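You operate a simulated robot arm through the tools that you are given. There is no shell and no other tool. Be economical: measure what you need, move in short steps, check, and stop when the job is done.

Carry out the task below with a simulated robot arm. There is one attempt and no reset: what you move stays moved.

JOB
Put things in order on the top of the narrow table. At the end: the black stopper stands where the blue dowel stood; the white switch cover stands on top of the pink shade; the blue dowel stands where the grey cap stood; the grey cap stands where the black bottle (marked "Oil") stood; the black bottle stands where the white switch cover stood; whatever was shut is shut again. Leave all else as you found it, and nothing knocked over.

Only the result counts: the job must be done as asked and must still hold three seconds after the hand-in. Knocking over, shifting, dropping, spilling or breaking anything else fails it. A push-on lid holds only when it is set on centred and level and pressed home; a screw cap is set on level and turned clockwise until tight.

ROBOT AND FRAMES
A 7-joint arm with a two-finger parallel gripper, fixed in place. Base frame: the origin is at the foot of the arm, x ahead of it, y to its left, z up; the work surface is at about z = 860. Lengths are in mm, angles in rad, forces in N, time in s.
With the tool pointing down near the work surface it reaches from about 300 to 700 mm from the base axis. Its first joint turns from -1.152 to 1.152 rad. Payload 1.57 kg.
The tool frame sits at the grasp point between the pads (the TCP): z along the fingers, y along the line on which they close. The tips reach 30 mm beyond it. Largest opening 110 mm; finger width 24, thickness 12; the body of the gripper, 48 by 112 mm, starts 78 mm behind the TCP.
Orientation is that of the tool frame in the base frame, as [roll, pitch, yaw] about the fixed x, y, z axes, in that order (R = Rz(yaw) Ry(pitch) Rx(roll)). With the fingers straight down and closing along the base's y, the tool's x points along the base's -x, its y along +y and its z along -z.

CONTROLS
- The arm moves only by the tool play_rows. Its argument "motion" is a list of rows, each an object (a shift or turn left out is 0, a gripper value left out holds the last) with "fingers": the closure, from 0 (fully open) to 1 (shut); "dp": the shift along the base's x, y, z in units of 30 mm (1.0 is 30 mm), a list of three; "angular": the turn, a rotation vector about the base's x, y, z in units of 5 degrees (1.0 is 5 degrees), a list of three. In form: [{"fingers": fingers, "dp": [dx, dy, dz], "angular": [wx, wy, wz]}, ...]. A call has 1 to 12 rows; each row shifts and turns the commanded pose from where the row before left it. A call with a number of a shift or a turn outside -1 to 1 is refused whole. A row lasts 0.2 s, in which the tool goes at most 50 mm and 0.15 rad; a call with a longer step from one row to the next is refused whole, and so is a gripper value outside its range. A pose out of reach is approached as far as the arm can. The call stops where the force on the tool passes 40 N (or 10 N more than at its start, if that is more) or the arm is blocked; 0.2 s more then pass. Each finger travels about 108 mm/s and halts on what it meets, pressing with about 40 N; the grip force reading is that of the motor and also rises with nothing between the fingers. The clock runs only during rows and for 0.2 s after the last one: add rows that do not move to give the fingers time. The reply holds the time, the measured pose of the TCP, the force on the tool along the base axes, the opening and the grip force, in the units named above and with some noise.
- Cameras (640 x 400 px; columns grow to the right, rows downward): "scene" is fixed at [159.8, -386.8, 1406.7]; the picture's right is [0.84, -0.55, 0.00], its down [-0.29, -0.44, -0.85] and it looks along [0.47, 0.71, -0.53] (base axes); focal length 324 px, centre (320, 200). "wrist" rides on the gripper at [70, 16, -141] in the tool frame; the picture's right is [-0.23, 0.97, 0.00], its down [-0.86, -0.20, -0.48] and it looks along [-0.47, -0.11, 0.88] (tool axes); focal length 222 px, centre (320, 200). There is no depth. A picture from a camera that has moved, and an enlarged one, comes with that camera's place and axes in the base frame and with its lens.
- snapshot(camera): a new picture of that camera. No time passes.
- inspect(camera, box): a new picture of the part [left, top, right, bottom] of that camera's present view, enlarged. No time passes.
- job_done(): hands the job in; it is judged then, once.

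Go step by step. Nothing tells you positions but the pictures and the camera data: compare them with the known pose of the tool, close in by small moves and look again before you grip or let go. The budget is 120 turns and 64 pictures, counting those below and the enlarged ones. Unless the task says otherwise, let go and move clear before handing in, and close with one line.

The tools are called after "Request:" as a command line: name --argument value ..., lists and objects as JSON in quotes. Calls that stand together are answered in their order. play_rows: Moves the arm, as the interface text tells. Its arguments: {"type":"object","properties":{"motion":{"type":"array","items":{"type":"object","properties":{"fingers":{"type":"number"},"dp":{"type":"array","items":{"type":"number"}},"angular":{"type":"array","items":{"type":"number"}}}}}},"required":["motion"]} The other tools are called the same way: snapshot (camera) takes a picture; inspect (camera, box) takes an enlarged picture of a part of a camera's view; job_done () hands the job in.

At the start:

```text
t: 0.0
eef_pos: [423.7, 14.1, 1213.0]
orientation: [3.141, -0.002, 3.141]
wrist_force: [0.3, -0.5, 0.2]
grip_width: 109.7
finger_force: 0.0
```

scene: 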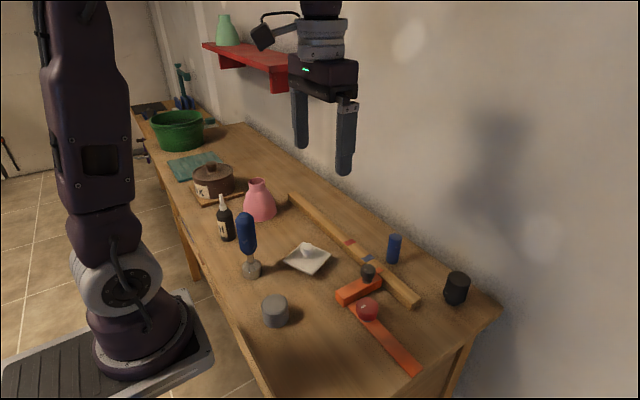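
wrist: 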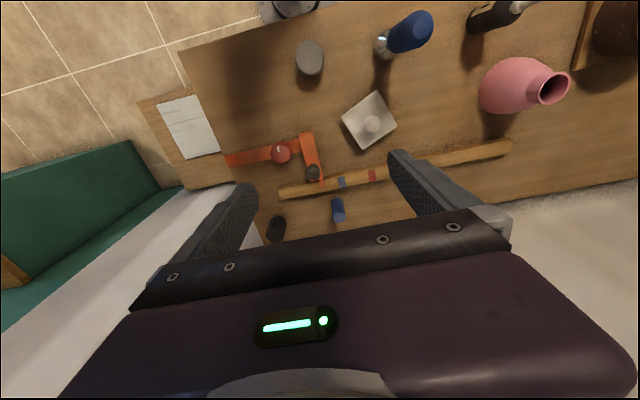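

I see the bench with the bottle, shade, switch cover, grey cap, blue dowel and black stopper. I'll zoom in before measuring.

Request:
inspect --camera "scene" --box '[320, 200, 520, 325]'

Request:
inspect --camera "scene" --box '[180, 150, 380, 275]'

Request:
inspect --camera "scene" --box '[200, 225, 400, 350]'

Request:
inspect --camera "wrist" --box '[200, 0, 520, 200]'

```text
3.20 times, centred on (420, 262) of scene
camera zoom: at [159.8, -386.8, 1406.7], right [0.84, -0.55, 0.0], down [-0.29, -0.44, -0.85], along [0.47, 0.71, -0.53], focal length 1035 px, centre (0, 0)
```

zoom: 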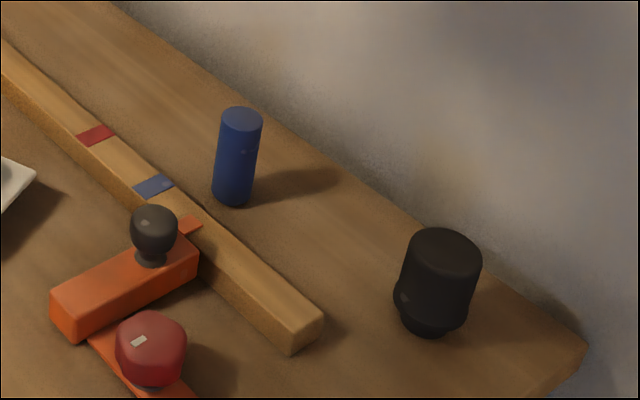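

```text
3.20 times, centred on (280, 212) of scene
camera zoom: at [159.8, -386.8, 1406.7], right [0.84, -0.55, 0.0], down [-0.29, -0.44, -0.85], along [0.47, 0.71, -0.53], focal length 1035 px, centre (448, 160)
```

zoom: 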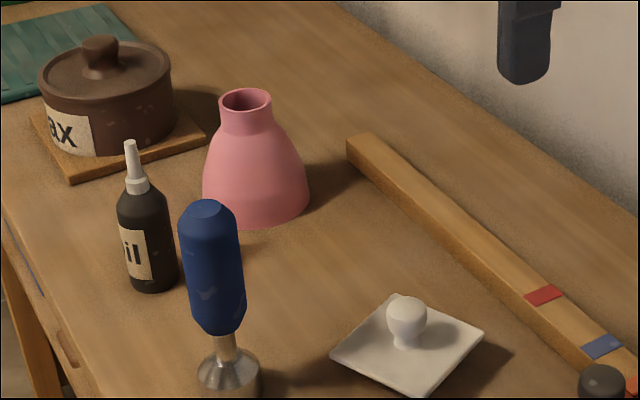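

```text
3.20 times, centred on (300, 288) of scene
camera zoom: at [159.8, -386.8, 1406.7], right [0.84, -0.55, 0.0], down [-0.29, -0.44, -0.85], along [0.47, 0.71, -0.53], focal length 1035 px, centre (384, -80)
```

zoom: 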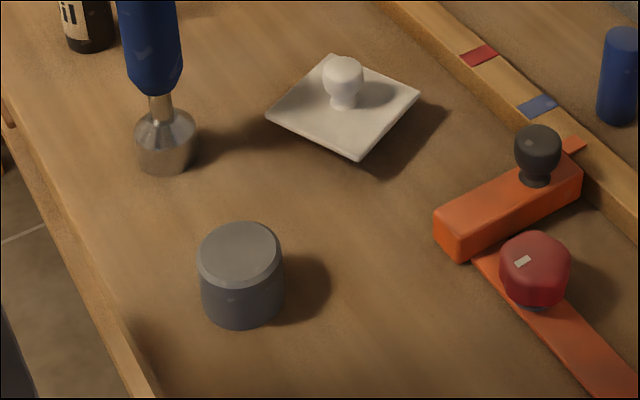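

```text
2.00 times, centred on (360, 100) of wrist
camera zoom: at [353.4, 30.1, 1355.1], right [0.23, 0.97, 0.0], down [0.86, -0.2, 0.48], along [0.47, -0.11, -0.88], focal length 444 px, centre (240, 400)
```

zoom: 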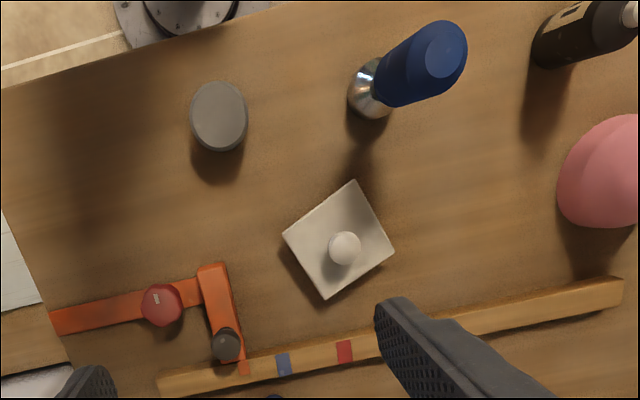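

The order is: switch cover onto the shade, bottle to the cover's place, cap to the bottle's place, dowel to the cap's place, stopper to the dowel's place. My estimates in x, y are cover (463,126), shade (458,393), bottle (333,322), cap (320,18), dowel (637,11), stopper (655,-153), and the tall blue handle to avoid at (330,160). I'll move above the cover first.

Request:
play_rows --motion '[{"fingers": 0, "dp": [0.26, 0.75, -1]}, {"dp": [0.26, 0.75, -1]}, {"dp": [0.26, 0.75, -1]}, {"dp": [0.26, 0.75, -1]}, {"dp": [0.26, 0.75, -1]}]'

Request:
snapshot --camera "wrist"

Request:
snapshot --camera "scene"

```text
t: 1.2
eef_pos: [463.3, 126.3, 1063.6]
orientation: [3.14, 0.0, 3.142]
wrist_force: [0.5, 0.1, -0.4]
grip_width: 109.9
finger_force: 0.1
```

```text
57 pictures are left
camera wrist: at [392.7, 142.1, 1205.3], right [0.23, 0.97, 0.0], down [0.86, -0.2, 0.48], along [0.47, -0.11, -0.88], focal length 222 px, centre (320, 200)
```

wrist: 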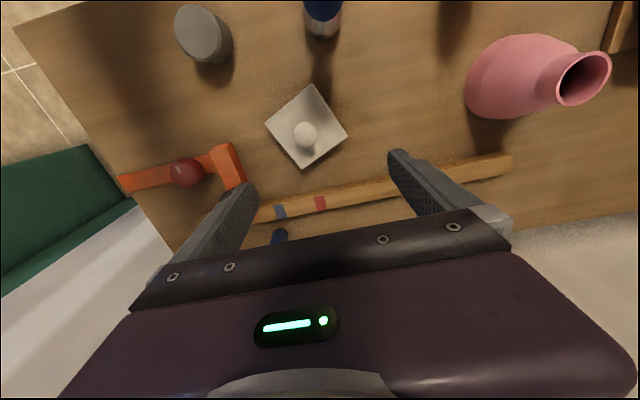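

```text
56 pictures are left
```

scene: 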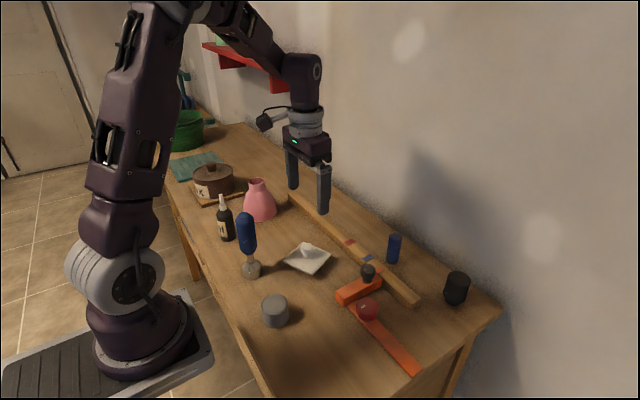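

The two views disagree unless the cover's plate sits above the table, at about z=883 near (449,108). I'll look closer at what is under it.

Request:
inspect --camera "scene" --box '[270, 230, 350, 280]'

Request:
play_rows --motion '[{"dp": [-0.3, -0.45, -1]}, {"dp": [-0.1, -0.15, -0.9]}]'

Request:
inspect --camera "wrist" --box '[200, 50, 440, 200]'

```text
8.00 times, centred on (310, 255) of scene
camera zoom: at [159.8, -386.8, 1406.7], right [0.83, -0.55, 0.0], down [-0.29, -0.44, -0.85], along [0.47, 0.71, -0.53], focal length 2588 px, centre (400, -240)
```

zoom: 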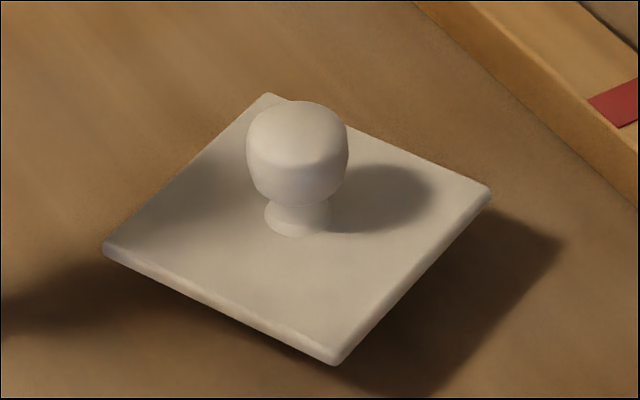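

```text
t: 1.8
eef_pos: [451.7, 107.4, 1005.5]
orientation: [3.141, 0.001, 3.142]
wrist_force: [0.4, 0.5, -0.4]
grip_width: 110.2
finger_force: 0.0
```

```text
2.67 times, centred on (320, 125) of wrist
camera zoom: at [380.3, 123.8, 1148.2], right [0.23, 0.97, 0.0], down [0.85, -0.2, 0.48], along [0.47, -0.11, -0.88], focal length 592 px, centre (320, 400)
```

zoom: 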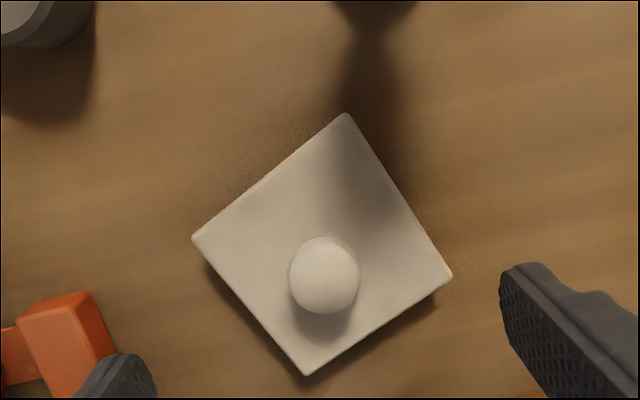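

The knob is at about (451,108.5,913), with its head about 30 mm across and the plate top near z=887. I'll go down to TCP z≈923 and grip the knob.

Request:
play_rows --motion '[{"dp": [0, 0.02, -0.9]}, {"dp": [0, 0.02, -0.9]}, {"dp": [0, 0, -0.6]}, {"dp": [0, 0, -0.3]}]'

Request:
inspect --camera "scene" --box '[250, 205, 370, 280]'

Request:
snapshot --camera "wrist"

```text
t: 2.8
eef_pos: [451.6, 110.8, 924.3]
orientation: [3.14, 0.0, 3.142]
wrist_force: [-0.3, -0.4, -0.3]
grip_width: 110.0
finger_force: 0.1
```

```text
5.33 times, centred on (310, 242) of scene
camera zoom: at [159.8, -386.8, 1406.7], right [0.84, -0.55, 0.0], down [-0.29, -0.44, -0.85], along [0.47, 0.71, -0.53], focal length 1726 px, centre (373, -27)
```

zoom: 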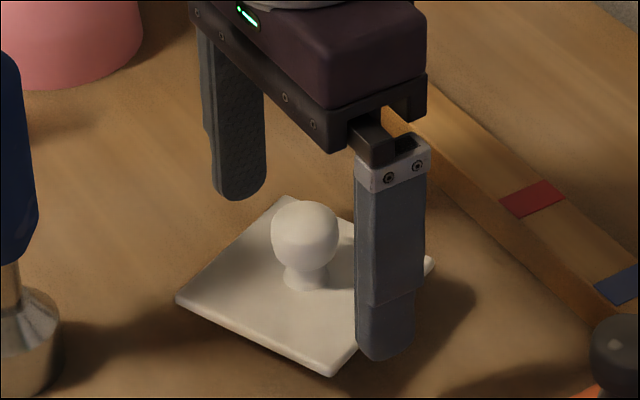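

```text
52 pictures are left
camera wrist: at [380.5, 125.7, 1066.7], right [0.23, 0.97, 0.0], down [0.85, -0.2, 0.48], along [0.47, -0.11, -0.88], focal length 222 px, centre (320, 200)
```

wrist: 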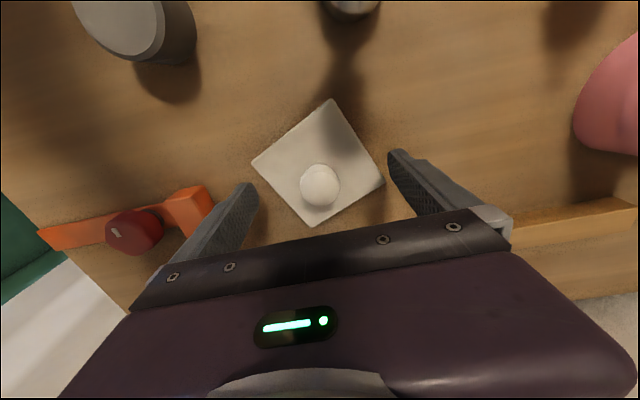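

The knob is centred to within about 2 mm, so I'll correct y and close gently. Then I'll check the grip.

Request:
play_rows --motion '[{"dp": [-0.02, -0.08, 0]}, {"fingers": 1}, {}, {}, {}]'

```text
t: 4.0
eef_pos: [450.7, 107.7, 924.2]
orientation: [3.14, -0.001, -3.141]
wrist_force: [0.6, -0.5, -0.5]
grip_width: 27.7
finger_force: 37.8
```

The knob is gripped at 27.7 mm. I'll lift it and look at what is under the plate.

Request:
play_rows --motion '[{"dp": [0, 0, 0.5]}, {"dp": [0, 0, 1]}, {"dp": [0, 0, 1]}, {"dp": [0, 0, 1]}, {"dp": [0, 0, 1]}, {"dp": [0, 0, 1]}]'

Request:
inspect --camera "scene" --box '[240, 130, 400, 230]'

```text
t: 5.4
eef_pos: [451.1, 107.0, 1090.9]
orientation: [3.141, 0.001, -3.141]
wrist_force: [0.2, 0.0, -0.1]
grip_width: 27.6
finger_force: 38.0
```

```text
4.00 times, centred on (320, 180) of scene
camera zoom: at [159.8, -386.8, 1406.7], right [0.84, -0.55, 0.0], down [-0.29, -0.44, -0.85], along [0.47, 0.71, -0.53], focal length 1294 px, centre (320, 280)
```

zoom: 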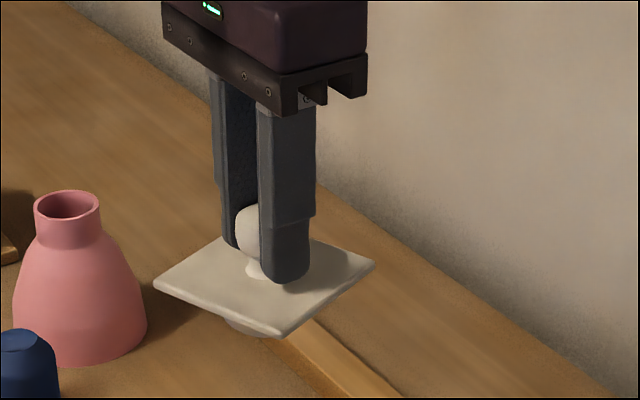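

A round plug sits under the plate. I'll carry it toward the shade and measure the shade's neck from nearer.

Request:
play_rows --motion '[{"dp": [0, 0.95, 0]}, {"dp": [0, 0.95, 0]}, {"dp": [0, 0.95, 0]}, {"dp": [0, 0.95, 0]}, {"dp": [0, 0.95, 0]}, {"dp": [0, 0.95, 0]}]'

Request:
snapshot --camera "wrist"

Request:
inspect --camera "scene" --box '[200, 120, 360, 220]'

```text
t: 6.8
eef_pos: [450.1, 279.7, 1090.9]
orientation: [-3.141, 0.001, -3.141]
wrist_force: [0.3, 0.3, -0.8]
grip_width: 27.6
finger_force: 38.4
```

```text
50 pictures are left
camera wrist: at [380.1, 295.0, 1233.2], right [0.23, 0.97, 0.0], down [0.85, -0.2, 0.48], along [0.47, -0.11, -0.88], focal length 222 px, centre (320, 200)
```

wrist: 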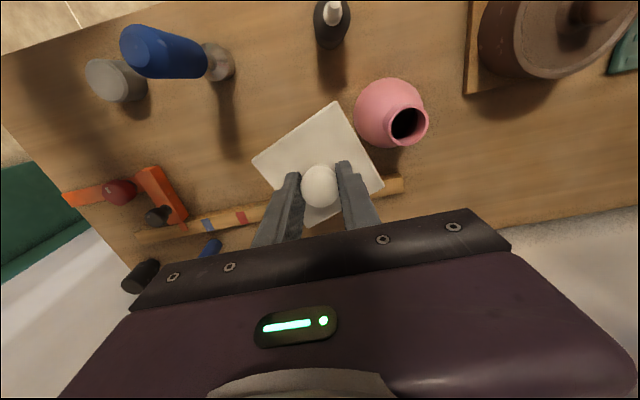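

```text
4.00 times, centred on (280, 170) of scene
camera zoom: at [159.8, -386.8, 1406.7], right [0.83, -0.55, 0.0], down [-0.29, -0.44, -0.85], along [0.47, 0.71, -0.53], focal length 1294 px, centre (480, 320)
```

zoom: 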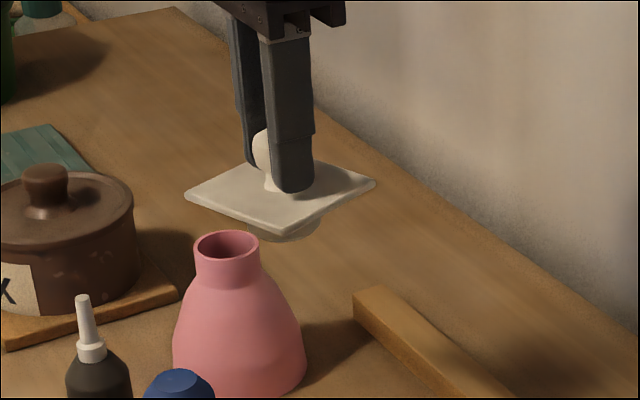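

I'll zoom in on the neck for a sharper measurement.

Request:
inspect --camera "wrist" --box '[340, 65, 452, 135]'

Request:
inspect --camera "scene" --box '[230, 160, 294, 200]'

```text
5.71 times, centred on (396, 100) of wrist
camera zoom: at [380.1, 295.0, 1233.2], right [0.23, 0.97, 0.0], down [0.85, -0.2, 0.48], along [0.47, -0.11, -0.88], focal length 1269 px, centre (-114, 771)
```

zoom: 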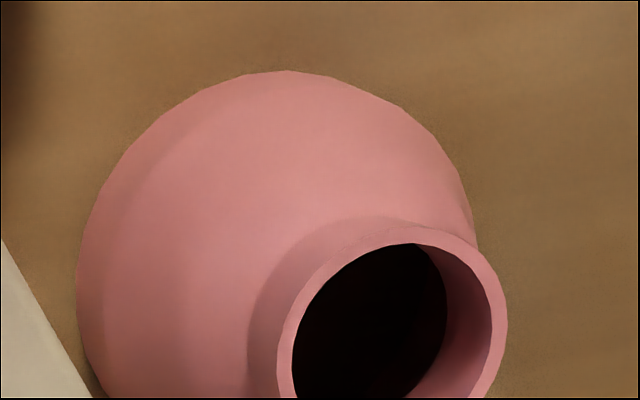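

```text
10.00 times, centred on (262, 180) of scene
camera zoom: at [159.8, -386.8, 1406.7], right [0.83, -0.55, 0.0], down [-0.29, -0.44, -0.85], along [0.47, 0.71, -0.53], focal length 3236 px, centre (900, 400)
```

zoom: 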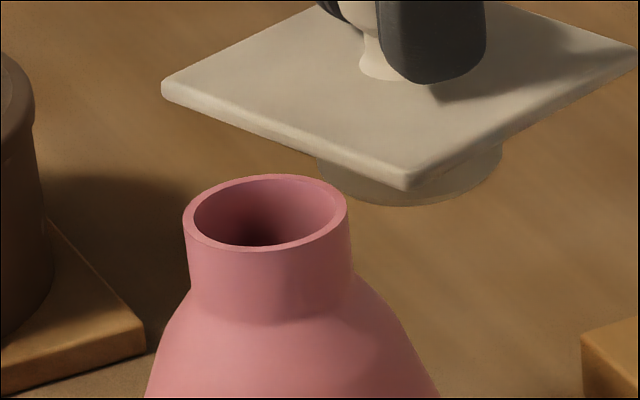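

The neck top is at about (451.5,384.5,966), 48 mm across. The plug is about as wide, so it will rest on the rim. I'll move over it and lower to just above.

Request:
play_rows --motion '[{"dp": [0.02, 0.873, 0]}, {"dp": [0.02, 0.873, 0]}, {"dp": [0.01, 0.873, 0]}, {"dp": [0, 0.873, 0]}, {"dp": [0, 0, -0.7]}, {"dp": [0, 0, -0.7]}, {}]'

Request:
inspect --camera "scene" --box '[200, 140, 328, 220]'

Request:
snapshot --camera "wrist"

```text
t: 8.4
eef_pos: [451.9, 384.0, 1047.9]
orientation: [-3.141, 0.0, 3.141]
wrist_force: [-1.1, 1.1, -0.1]
grip_width: 27.3
finger_force: 37.7
```

```text
5.00 times, centred on (264, 180) of scene
camera zoom: at [159.8, -386.8, 1406.7], right [0.84, -0.55, 0.0], down [-0.29, -0.44, -0.85], along [0.47, 0.71, -0.53], focal length 1618 px, centre (600, 300)
```

zoom: 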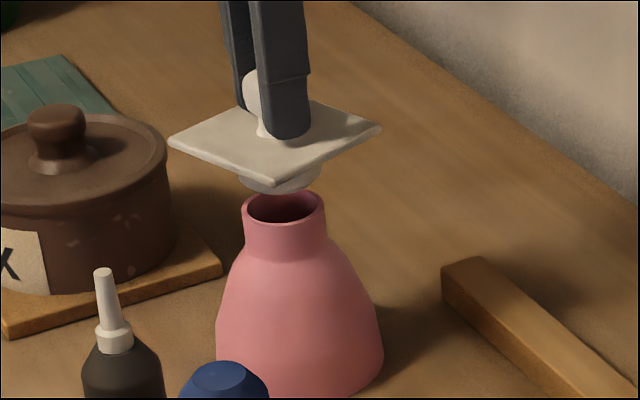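

```text
45 pictures are left
camera wrist: at [381.2, 399.6, 1190.3], right [0.23, 0.97, 0.0], down [0.86, -0.2, 0.48], along [0.47, -0.11, -0.88], focal length 222 px, centre (320, 200)
```

wrist: 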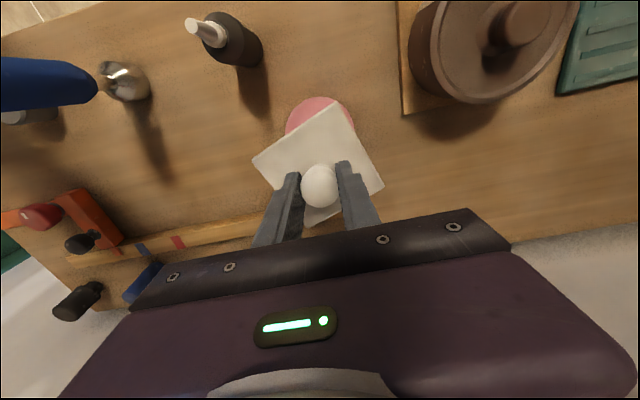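

The plug is laterally aligned with the neck. I'll lower in small steps to contact, watching the force.

Request:
play_rows --motion '[{"dp": [0, 0, -0.2]}, {"dp": [0, 0, -0.15]}, {"dp": [0, 0, -0.1]}, {}]'

Request:
inspect --camera "scene" --box '[230, 160, 294, 200]'

```text
t: 9.4
eef_pos: [452.1, 384.0, 1034.1]
orientation: [-3.142, 0.001, 3.141]
wrist_force: [0.7, -0.4, -0.3]
grip_width: 27.5
finger_force: 38.4
```

```text
10.00 times, centred on (262, 180) of scene
camera zoom: at [159.8, -386.8, 1406.7], right [0.84, -0.55, 0.0], down [-0.29, -0.44, -0.85], along [0.47, 0.71, -0.53], focal length 3236 px, centre (900, 400)
```

zoom: 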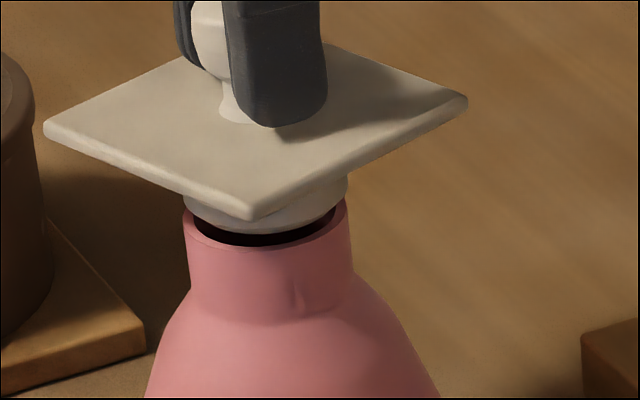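

Request:
play_rows --motion '[{"dp": [0, 0, -0.06]}, {"dp": [0, 0, -0.06]}, {}]'

Request:
play_rows --motion '[{"dp": [0, 0, -0.04]}, {}]'

Request:
inspect --camera "scene" --box '[230, 160, 294, 200]'

```text
t: 10.2
eef_pos: [452.3, 383.8, 1030.7]
orientation: [-3.141, 0.0, -3.141]
wrist_force: [0.0, 0.1, -0.2]
grip_width: 27.4
finger_force: 37.8
```

```text
t: 10.8
eef_pos: [452.6, 383.0, 1030.6]
orientation: [3.14, 0.002, -3.141]
wrist_force: [-1.7, -1.7, 11.1]
grip_width: 27.5
finger_force: 38.0
```

```text
10.00 times, centred on (262, 180) of scene
camera zoom: at [159.7, -386.9, 1406.7], right [0.84, -0.55, 0.0], down [-0.29, -0.44, -0.85], along [0.47, 0.71, -0.53], focal length 3236 px, centre (900, 400)
```

zoom: 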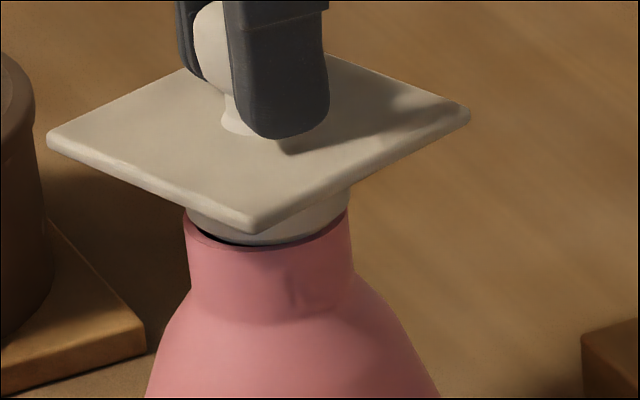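

It is in contact with the rim (11 N) but about 3.5 mm too far from the camera. I'll lift slightly, correct and set it down, then release.

Request:
play_rows --motion '[{"dp": [0, 0, 0.1]}, {"dp": [-0.06, -0.08, 0]}, {"dp": [0, 0, -0.05]}, {"dp": [0, 0, -0.03]}, {}]'

Request:
inspect --camera "scene" --box '[230, 160, 294, 200]'

```text
t: 12.0
eef_pos: [450.0, 380.9, 1031.0]
orientation: [3.14, 0.001, -3.139]
wrist_force: [-0.1, 0.7, 1.6]
grip_width: 27.4
finger_force: 38.1
```

```text
10.00 times, centred on (262, 180) of scene
camera zoom: at [159.8, -386.8, 1406.7], right [0.84, -0.55, 0.0], down [-0.29, -0.44, -0.85], along [0.47, 0.71, -0.53], focal length 3236 px, centre (900, 400)
```

zoom: 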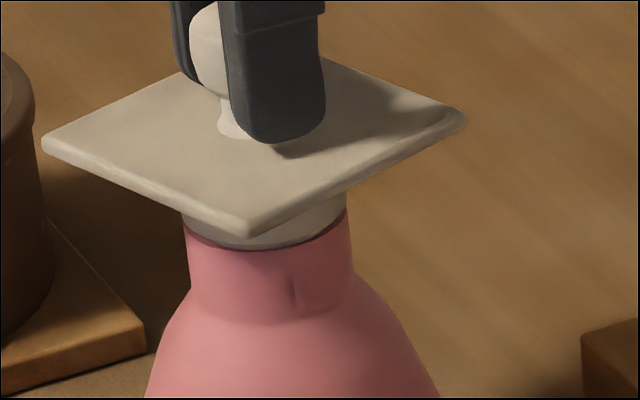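

It now sits concentric on the rim. I'll release and go straight up.

Request:
play_rows --motion '[{"fingers": 0.6}, {}, {"fingers": 0.3}, {}, {"dp": [0, 0, 0.5]}, {"dp": [0, 0, 1]}, {"dp": [0, 0, 1]}]'

Request:
inspect --camera "scene" --box '[180, 110, 340, 210]'

Request:
snapshot --camera "wrist"

```text
t: 13.6
eef_pos: [449.3, 380.5, 1106.1]
orientation: [-3.14, 0.0, 3.141]
wrist_force: [0.8, 0.9, 0.5]
grip_width: 77.5
finger_force: 0.0
```

```text
4.00 times, centred on (260, 160) of scene
camera zoom: at [159.8, -386.8, 1406.7], right [0.84, -0.55, 0.0], down [-0.29, -0.44, -0.85], along [0.47, 0.71, -0.53], focal length 1294 px, centre (560, 360)
```

zoom: 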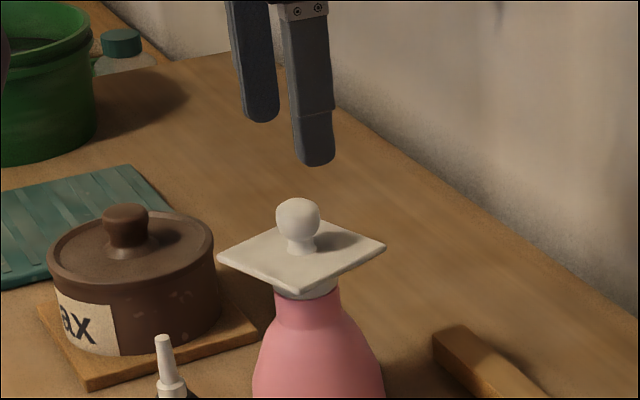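

```text
40 pictures are left
camera wrist: at [378.9, 396.2, 1248.4], right [0.23, 0.97, 0.0], down [0.86, -0.2, 0.48], along [0.47, -0.11, -0.88], focal length 222 px, centre (320, 200)
```

wrist: 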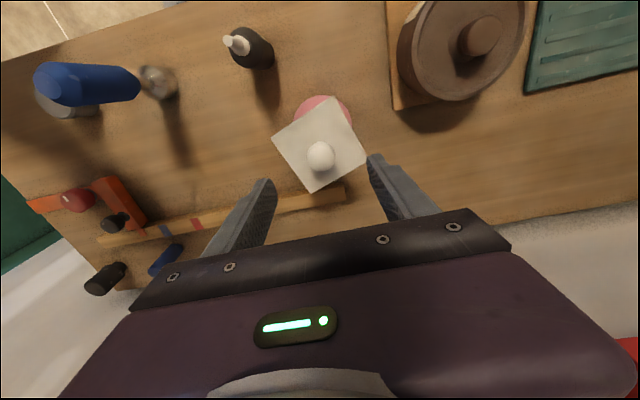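

The cover stands well. Next I'll move above the bottle at about (334,320).

Request:
play_rows --motion '[{"fingers": 0, "dp": [-0.96, -0.5, 0.3]}, {"dp": [-0.96, -0.5, 0]}, {"dp": [-0.96, -0.5, 0]}, {"dp": [-0.96, -0.5, 0]}, {}]'

Request:
snapshot --camera "wrist"

Request:
snapshot --camera "scene"

```text
t: 14.8
eef_pos: [334.5, 321.7, 1114.3]
orientation: [-3.14, 0.002, -3.141]
wrist_force: [0.7, 0.7, 0.4]
grip_width: 109.7
finger_force: 0.1
```

```text
39 pictures are left
camera wrist: at [263.7, 337.1, 1256.7], right [0.23, 0.97, 0.0], down [0.85, -0.2, 0.48], along [0.47, -0.11, -0.88], focal length 222 px, centre (320, 200)
```

wrist: 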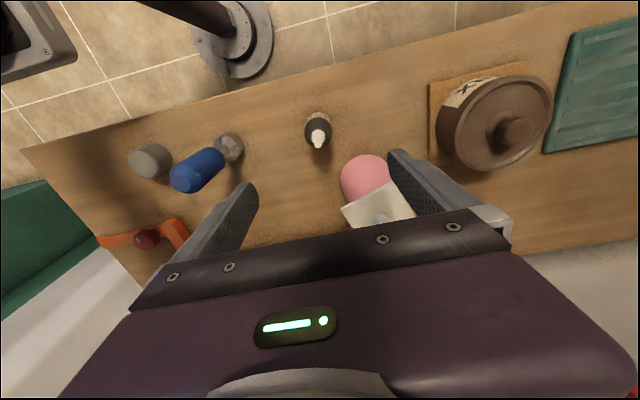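

```text
38 pictures are left
```

scene: 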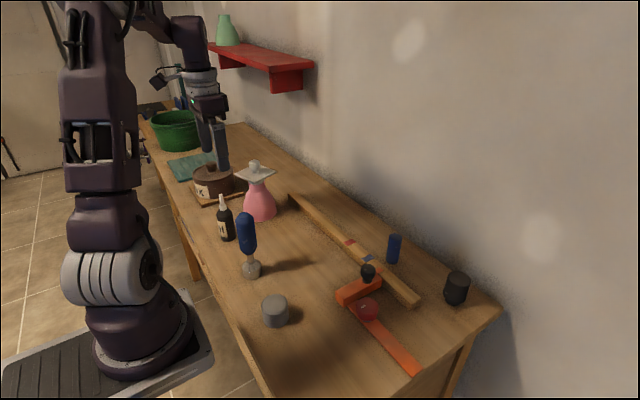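

Request:
inspect --camera "wrist" --box '[280, 95, 360, 165]'

Request:
inspect --camera "scene" --box '[192, 190, 272, 240]'

```text
5.71 times, centred on (320, 130) of wrist
camera zoom: at [263.7, 337.1, 1256.7], right [0.23, 0.97, 0.0], down [0.85, -0.2, 0.48], along [0.47, -0.11, -0.88], focal length 1269 px, centre (320, 600)
```

zoom: 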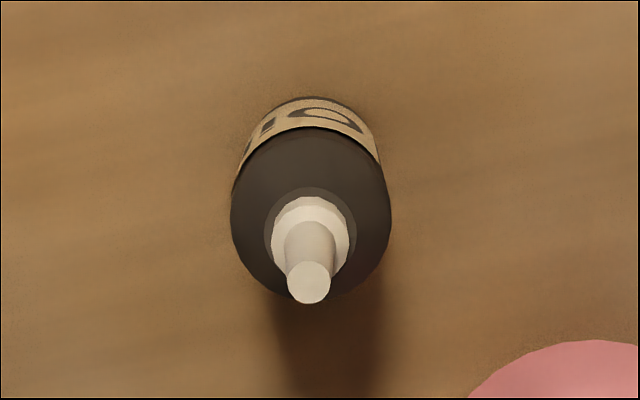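

```text
8.00 times, centred on (232, 215) of scene
camera zoom: at [159.8, -386.8, 1406.7], right [0.84, -0.55, 0.0], down [-0.29, -0.44, -0.85], along [0.47, 0.71, -0.53], focal length 2588 px, centre (1024, 80)
```

zoom: 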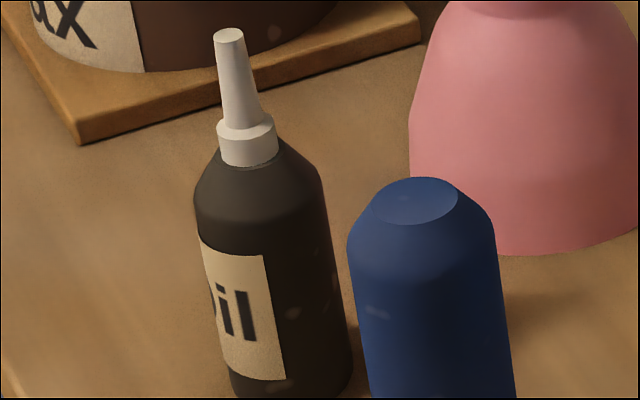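

The bottle's axis is at about (331.5,320), with its tip at z=995. I'll descend to TCP z≈931 around the body and grip.

Request:
play_rows --motion '[{"dp": [-0.1, -0.06, 0]}, {"dp": [0, 0, -1]}, {"dp": [0, 0, -1]}, {"dp": [0, 0, -1]}, {"dp": [0, 0, -1]}, {"dp": [0, 0, -1]}, {"dp": [0, 0, -1]}, {"dp": [0, 0, -0.1]}, {}]'

Request:
snapshot --camera "wrist"

```text
t: 16.8
eef_pos: [331.8, 319.7, 930.4]
orientation: [3.141, -0.001, -3.141]
wrist_force: [0.1, -0.9, -0.4]
grip_width: 110.2
finger_force: 0.1
```

```text
35 pictures are left
camera wrist: at [261.2, 335.1, 1073.3], right [0.23, 0.97, 0.0], down [0.86, -0.2, 0.48], along [0.47, -0.11, -0.88], focal length 222 px, centre (320, 200)
```

wrist: 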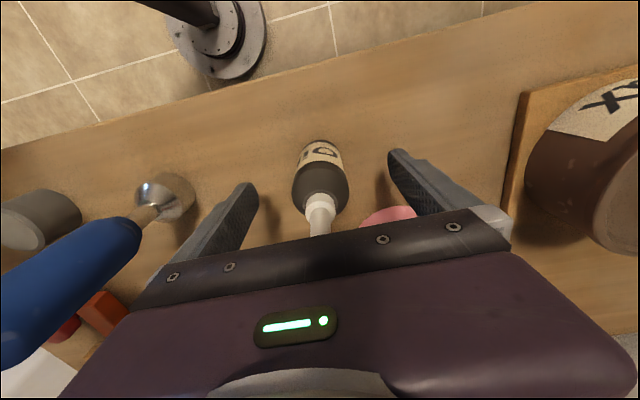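

Clear and centred, so I'll close and lift.

Request:
play_rows --motion '[{"fingers": 1}, {}, {}, {}, {"dp": [0, 0, 0.3]}, {"dp": [0, 0, 1]}, {"dp": [0, 0, 1]}, {"dp": [0, 0, 1]}, {"dp": [0, 0, 1]}]'

```text
t: 18.8
eef_pos: [333.0, 319.2, 1061.0]
orientation: [3.141, 0.0, -3.14]
wrist_force: [0.5, -0.6, -1.5]
grip_width: 38.1
finger_force: 39.8
```

The bottle is held at 38 mm. I'll raise it above everything and carry it to the cover's old place (451,108).

Request:
play_rows --motion '[{"dp": [0, 0, 0.9]}, {"dp": [0, 0, 0.8]}, {"dp": [0.49, -0.879, 0]}, {"dp": [0.49, -0.879, 0]}, {"dp": [0.49, -0.879, 0]}, {"dp": [0.49, -0.879, 0]}, {"dp": [0.49, -0.879, 0]}, {"dp": [0.49, -0.879, 0]}, {"dp": [0.49, -0.879, 0]}, {"dp": [0.49, -0.879, 0]}, {}]'

Request:
snapshot --camera "scene"

```text
t: 21.2
eef_pos: [449.7, 107.8, 1110.7]
orientation: [-3.142, 0.0, -3.14]
wrist_force: [-0.9, -0.3, -1.7]
grip_width: 38.0
finger_force: 40.2
```

```text
34 pictures are left
```

scene: 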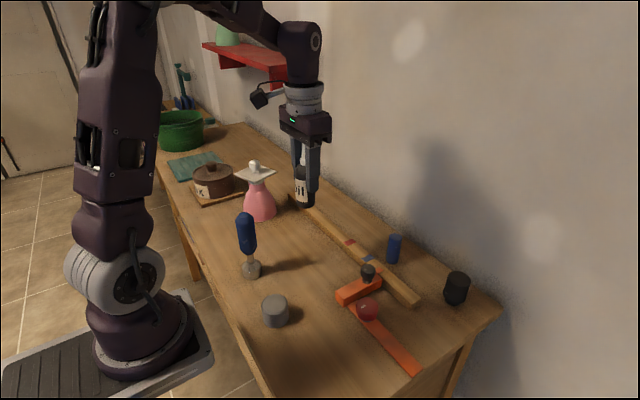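

Request:
play_rows --motion '[{"dp": [0.05, 0.02, -1]}, {"dp": [0, 0, -1]}, {"dp": [0, 0, -1]}, {"dp": [0, 0, -1]}, {"dp": [0, 0, -1]}, {"dp": [0, 0, -0.6]}, {"dp": [0, 0, -0.2]}, {"dp": [0, 0, -0.1]}, {}]'

Request:
play_rows --motion '[{"dp": [0, 0, -0.06]}, {}]'

Request:
inspect --camera "scene" --box '[250, 190, 378, 270]'

```text
t: 23.2
eef_pos: [450.8, 108.3, 934.1]
orientation: [3.141, 0.001, 3.142]
wrist_force: [0.2, 0.5, -2.3]
grip_width: 38.3
finger_force: 39.8
```

```text
t: 23.8
eef_pos: [451.3, 108.9, 932.2]
orientation: [3.141, 0.002, -3.141]
wrist_force: [-0.6, 0.0, -0.7]
grip_width: 38.0
finger_force: 40.1
```

```text
5.00 times, centred on (314, 230) of scene
camera zoom: at [159.9, -386.8, 1406.7], right [0.84, -0.55, 0.0], down [-0.29, -0.44, -0.85], along [0.47, 0.71, -0.53], focal length 1618 px, centre (350, 50)
```

zoom: 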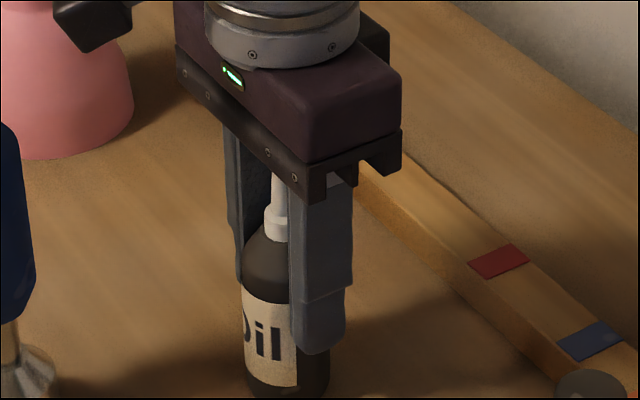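

Request:
play_rows --motion '[{"dp": [0, 0, -0.05]}, {}]'

```text
t: 24.4
eef_pos: [451.7, 108.6, 931.0]
orientation: [3.14, 0.001, -3.14]
wrist_force: [-1.2, -0.1, 13.3]
grip_width: 38.2
finger_force: 39.9
```

It is in contact, so I'll release and rise.

Request:
play_rows --motion '[{"fingers": 0.5}, {}, {"fingers": 0.2}, {}, {"dp": [0, 0, 0.5]}, {"dp": [0, 0, 1]}, {"dp": [0, 0, 1]}, {"dp": [0, 0, 1]}, {"dp": [0, 0, 1]}]'

Request:
snapshot --camera "wrist"

Request:
snapshot --camera "scene"

```text
t: 26.4
eef_pos: [451.2, 108.4, 1066.2]
orientation: [-3.14, 0.0, 3.141]
wrist_force: [0.0, 0.6, 1.1]
grip_width: 88.0
finger_force: 0.0
```

```text
32 pictures are left
camera wrist: at [380.9, 124.4, 1208.9], right [0.23, 0.97, 0.0], down [0.86, -0.2, 0.48], along [0.47, -0.11, -0.88], focal length 222 px, centre (320, 200)
```

wrist: 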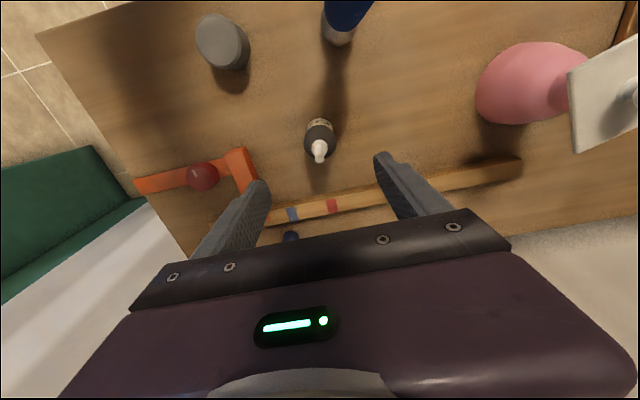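

```text
31 pictures are left
```

scene: 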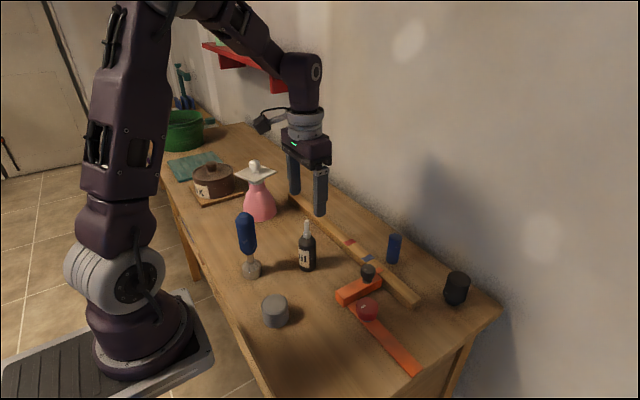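

The bottle stands in place. Next is the grey cap, so I'll move above (322,20).

Request:
play_rows --motion '[{"fingers": 0, "dp": [-0.86, -0.59, 0]}, {"dp": [-0.86, -0.59, 0]}, {"dp": [-0.86, -0.59, 0]}, {"dp": [-0.86, -0.59, 0]}, {"dp": [-0.86, -0.59, 0]}, {}]'

Request:
inspect --camera "wrist" --box '[240, 50, 400, 150]'

Request:
inspect --camera "scene" --box '[235, 285, 315, 335]'

```text
t: 27.8
eef_pos: [322.4, 20.5, 1065.3]
orientation: [-3.142, 0.0, 3.141]
wrist_force: [-0.8, 0.5, 0.0]
grip_width: 109.8
finger_force: 0.0
```

```text
4.00 times, centred on (320, 100) of wrist
camera zoom: at [251.5, 36.0, 1208.3], right [0.23, 0.97, 0.0], down [0.85, -0.2, 0.48], along [0.47, -0.11, -0.88], focal length 888 px, centre (320, 600)
```

zoom: 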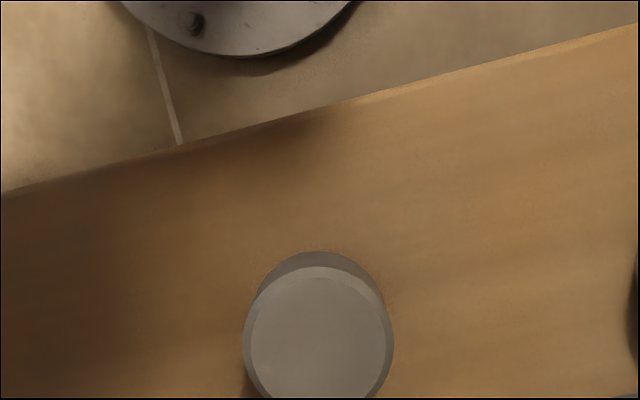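

```text
8.00 times, centred on (275, 310) of scene
camera zoom: at [159.8, -386.8, 1406.7], right [0.83, -0.55, 0.0], down [-0.29, -0.44, -0.85], along [0.47, 0.71, -0.53], focal length 2588 px, centre (680, -680)
```

zoom: 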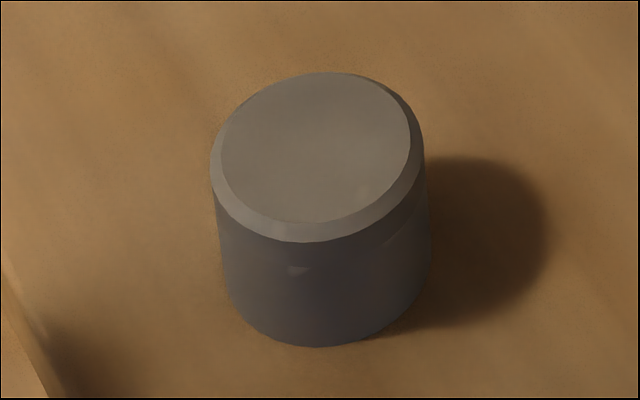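

The cap is at about (319,19.5), its top at z≈901 and about 47 mm across. I'll descend to TCP z≈896 and grip.

Request:
play_rows --motion '[{"dp": [-0.1, -0.03, -1]}, {"dp": [0, 0, -1]}, {"dp": [0, 0, -1]}, {"dp": [0, 0, -1]}, {"dp": [0, 0, -0.8]}, {"dp": [0, 0, -0.6]}, {"dp": [0, 0, -0.2]}, {}]'

Request:
snapshot --camera "wrist"

```text
t: 29.6
eef_pos: [319.1, 18.9, 897.0]
orientation: [-3.141, -0.001, 3.141]
wrist_force: [0.6, -0.5, -0.3]
grip_width: 110.3
finger_force: 0.0
```

```text
28 pictures are left
camera wrist: at [248.4, 35.2, 1040.2], right [0.23, 0.97, 0.0], down [0.86, -0.2, 0.48], along [0.47, -0.11, -0.88], focal length 222 px, centre (320, 200)
```

wrist: 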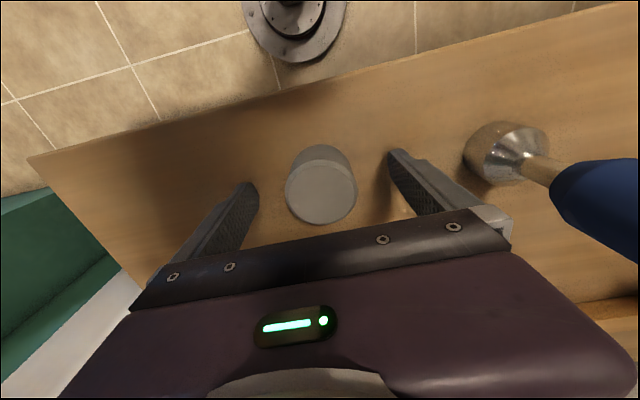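

Request:
play_rows --motion '[{"dp": [0, 0.04, 0]}, {"fingers": 1}, {}, {}, {}]'

Request:
inspect --camera "wrist" --box '[240, 120, 400, 220]'

```text
t: 30.8
eef_pos: [319.2, 20.6, 898.5]
orientation: [3.141, 0.0, -3.141]
wrist_force: [0.0, 0.4, 0.2]
grip_width: 51.0
finger_force: 40.0
```

```text
4.00 times, centred on (320, 170) of wrist
camera zoom: at [248.5, 36.5, 1040.5], right [0.23, 0.97, 0.0], down [0.86, -0.2, 0.48], along [0.47, -0.11, -0.88], focal length 888 px, centre (320, 320)
```

zoom: 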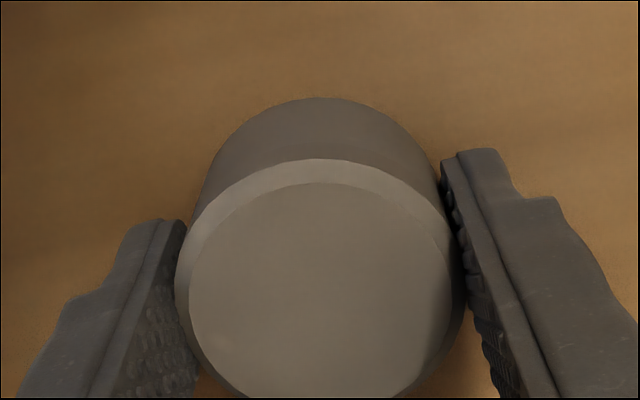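

The cap is gripped at 51 mm. I'll lift it high and route around the tall handle to the bottle's old place (331.5,320).

Request:
play_rows --motion '[{"dp": [0, 0, 0.3]}, {"dp": [0, 0, 1]}, {"dp": [0, 0, 1]}, {"dp": [0, 0, 1]}, {"dp": [0, 0, 1]}, {"dp": [0, 0, 1]}, {"dp": [0, 0, 1]}, {"dp": [0, 0, 1]}]'

Request:
play_rows --motion '[{"dp": [0.59, 0.92, 0]}, {"dp": [0.59, 0.92, 0]}, {"dp": [0.59, 0.92, 0]}, {"dp": [0.59, 0.92, 0]}, {"dp": [0, 1, 0]}, {"dp": [0, 1, 0]}, {"dp": [-0.38, 0.86, 0]}, {"dp": [-0.38, 0.86, 0]}, {"dp": [-0.38, 0.86, 0]}, {"dp": [-0.38, 0.86, 0]}, {"dp": [-0.38, 0.86, 0]}, {}]'

Request:
snapshot --camera "scene"

```text
t: 32.6
eef_pos: [319.1, 19.2, 1117.2]
orientation: [3.141, -0.001, 3.139]
wrist_force: [-0.8, -0.1, -1.1]
grip_width: 51.0
finger_force: 39.9
```

```text
t: 35.2
eef_pos: [332.3, 319.5, 1116.9]
orientation: [3.141, 0.0, -3.14]
wrist_force: [0.4, -0.6, 0.6]
grip_width: 51.3
finger_force: 40.0
```

```text
26 pictures are left
```

scene: 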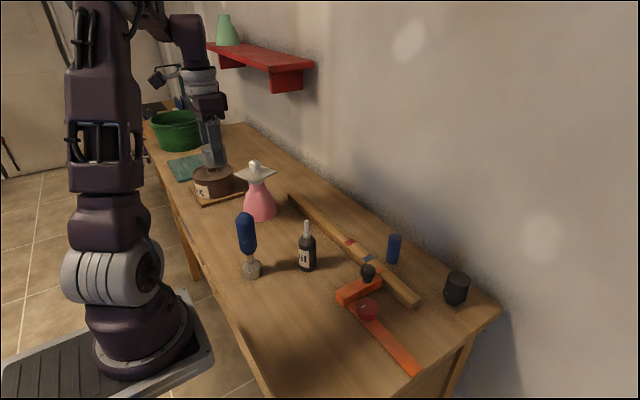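

It is on target. I'll lower to just above the table and then touch down.

Request:
play_rows --motion '[{"dp": [0.02, 0.02, -1]}, {"dp": [0, 0, -1]}, {"dp": [0, 0, -1]}, {"dp": [0, 0, -1]}, {"dp": [0, 0, -1]}, {"dp": [0, 0, -1]}, {"dp": [0, 0, -0.7]}, {"dp": [0, 0, -0.3]}, {"dp": [0, 0, -0.15]}, {"dp": [0, 0, -0.05]}, {}]'

Request:
play_rows --motion '[{"dp": [0, 0, -0.06]}, {}]'

```text
t: 37.6
eef_pos: [333.8, 321.0, 901.0]
orientation: [-3.141, 0.0, -3.141]
wrist_force: [0.2, 0.0, -1.5]
grip_width: 50.9
finger_force: 39.8
```

```text
t: 38.2
eef_pos: [333.0, 321.0, 898.8]
orientation: [-3.141, -0.002, 3.141]
wrist_force: [-0.7, 0.1, -0.9]
grip_width: 51.3
finger_force: 39.8
```

Request:
play_rows --motion '[{"dp": [0, 0, -0.04]}, {}]'

```text
t: 38.8
eef_pos: [333.1, 320.2, 899.0]
orientation: [3.141, 0.001, -3.141]
wrist_force: [-2.8, -2.8, 13.8]
grip_width: 50.9
finger_force: 40.1
```

It is down, so I'll release and rise clear.

Request:
play_rows --motion '[{"fingers": 0.4}, {}, {"fingers": 0.1}, {}, {"dp": [0, 0, 0.5]}, {"dp": [0, 0, 1]}, {"dp": [0, 0, 1]}, {"dp": [0, 0, 1]}, {"dp": [0, 0, 1]}, {"dp": [0, 0, 1]}, {"dp": [0, 0, 1]}]'

Request:
snapshot --camera "wrist"

Request:
inspect --camera "scene" --box '[180, 150, 340, 290]'

```text
t: 41.2
eef_pos: [334.6, 320.6, 1091.8]
orientation: [3.141, 0.0, 3.141]
wrist_force: [0.0, -0.5, -0.2]
grip_width: 98.8
finger_force: 0.0
```

```text
25 pictures are left
camera wrist: at [263.2, 336.2, 1235.2], right [0.23, 0.97, 0.0], down [0.86, -0.2, 0.48], along [0.47, -0.11, -0.88], focal length 222 px, centre (320, 200)
```

wrist: 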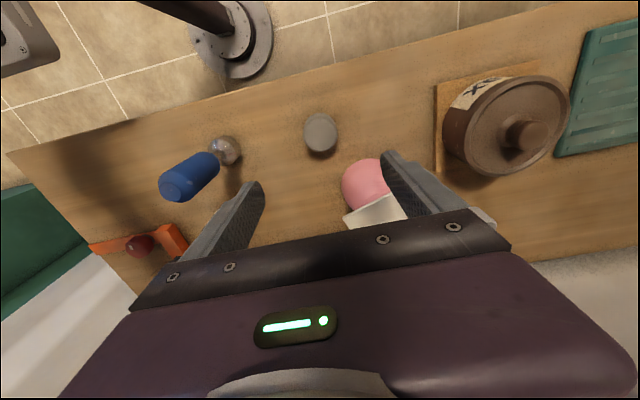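

```text
2.86 times, centred on (260, 220) of scene
camera zoom: at [159.8, -386.8, 1406.7], right [0.84, -0.55, 0.0], down [-0.29, -0.44, -0.85], along [0.47, 0.71, -0.53], focal length 924 px, centre (491, 143)
```

zoom: 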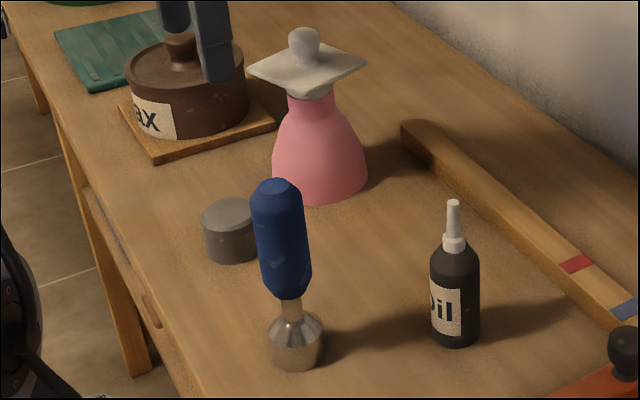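

The cap is placed. Next is the blue dowel, so I'll travel high to above (632,11).

Request:
play_rows --motion '[{"fingers": 0, "dp": [0.9, -0.94, 0]}, {"dp": [0.9, -0.94, 0]}, {"dp": [0.9, -0.94, 0]}, {"dp": [0.9, -0.94, 0]}, {"dp": [0.9, -0.94, 0]}, {"dp": [0.9, -0.94, 0]}, {"dp": [0.9, -0.94, 0]}, {"dp": [0.9, -0.94, 0]}, {"dp": [0.9, -0.94, 0]}, {"dp": [0.9, -0.94, 0]}, {"dp": [0.9, -0.94, 0]}, {}]'

Request:
snapshot --camera "wrist"

Request:
inspect --camera "scene" --box '[360, 225, 440, 275]'

```text
t: 43.8
eef_pos: [633.1, 10.2, 1091.9]
orientation: [-3.14, -0.001, 3.141]
wrist_force: [0.1, 0.1, 0.3]
grip_width: 109.9
finger_force: 0.0
```

```text
23 pictures are left
camera wrist: at [560.6, 25.3, 1234.7], right [0.23, 0.97, 0.0], down [0.86, -0.2, 0.48], along [0.47, -0.11, -0.88], focal length 222 px, centre (320, 200)
```

wrist: 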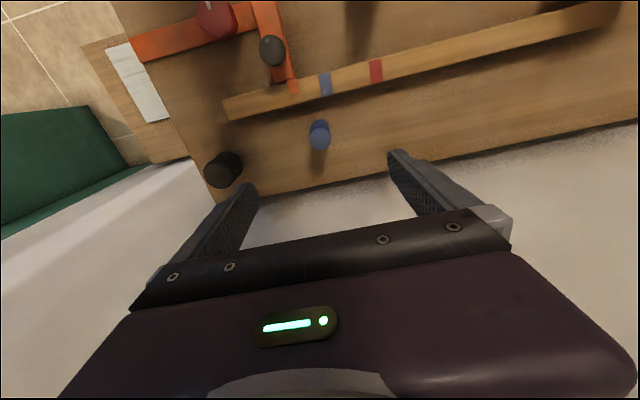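

```text
8.00 times, centred on (400, 250) of scene
camera zoom: at [159.8, -386.8, 1406.7], right [0.83, -0.55, 0.0], down [-0.29, -0.44, -0.85], along [0.47, 0.71, -0.53], focal length 2588 px, centre (-320, -200)
```

zoom: 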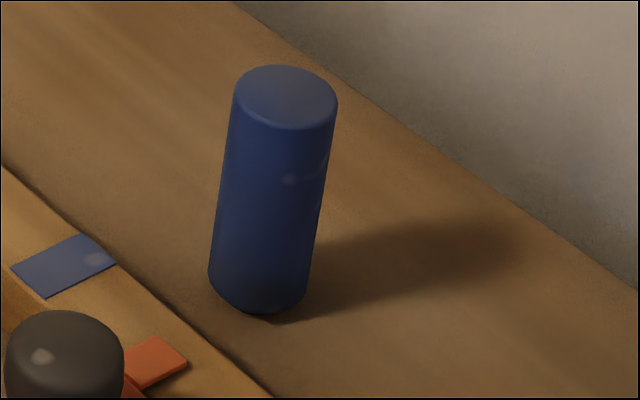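

The dowel is at about (633,10). I'll go down halfway and refine.

Request:
play_rows --motion '[{"dp": [0, 0, -1]}, {"dp": [0, 0, -1]}, {"dp": [0, 0, -0.9]}, {"dp": [0, 0, -0.7]}, {}]'

Request:
inspect --camera "wrist" --box '[240, 110, 400, 210]'

```text
t: 45.0
eef_pos: [631.1, 10.5, 984.4]
orientation: [-3.14, 0.001, -3.141]
wrist_force: [-0.4, -0.4, 0.3]
grip_width: 109.9
finger_force: 0.1
```

```text
4.00 times, centred on (320, 160) of wrist
camera zoom: at [560.4, 25.8, 1126.9], right [0.23, 0.97, 0.0], down [0.86, -0.2, 0.48], along [0.47, -0.11, -0.88], focal length 888 px, centre (320, 360)
```

zoom: 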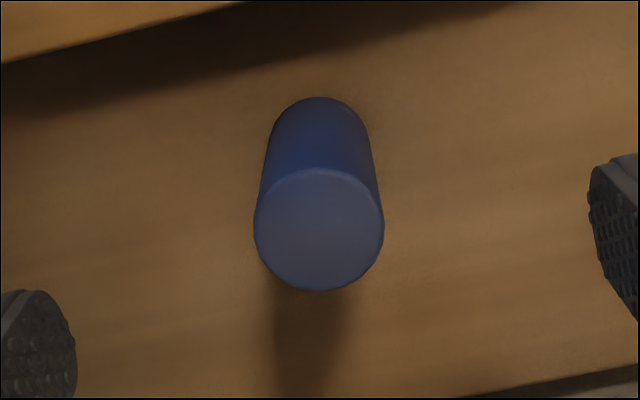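

The dowel top is at (631.5,9,933). I'll descend to TCP z≈905 and grip.

Request:
play_rows --motion '[{"dp": [0.03, -0.04, -1]}, {"dp": [0, 0, -0.9]}, {"dp": [0, 0, -0.5]}, {"dp": [0, 0, -0.25]}, {}]'

Request:
play_rows --motion '[{"fingers": 1}, {}, {}, {}]'

Request:
snapshot --camera "wrist"

```text
t: 46.2
eef_pos: [632.0, 9.0, 905.7]
orientation: [-3.141, 0.001, -3.141]
wrist_force: [-0.4, -0.1, -0.4]
grip_width: 110.1
finger_force: 0.1
```

```text
t: 47.2
eef_pos: [632.2, 8.5, 905.0]
orientation: [3.141, 0.001, -3.141]
wrist_force: [0.4, 0.5, 0.4]
grip_width: 27.8
finger_force: 37.8
```

```text
20 pictures are left
camera wrist: at [561.3, 25.0, 1047.7], right [0.23, 0.97, 0.0], down [0.86, -0.2, 0.48], along [0.47, -0.11, -0.88], focal length 222 px, centre (320, 200)
```

wrist: 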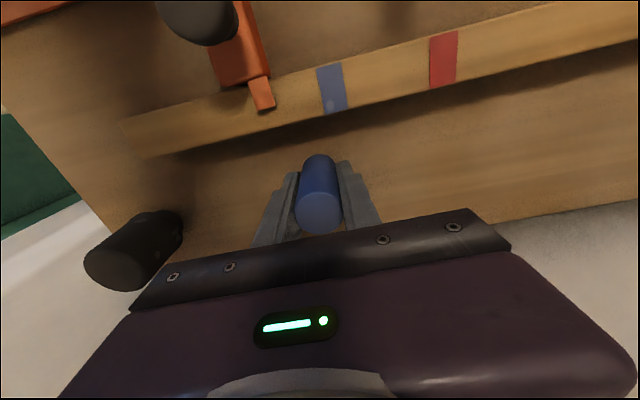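

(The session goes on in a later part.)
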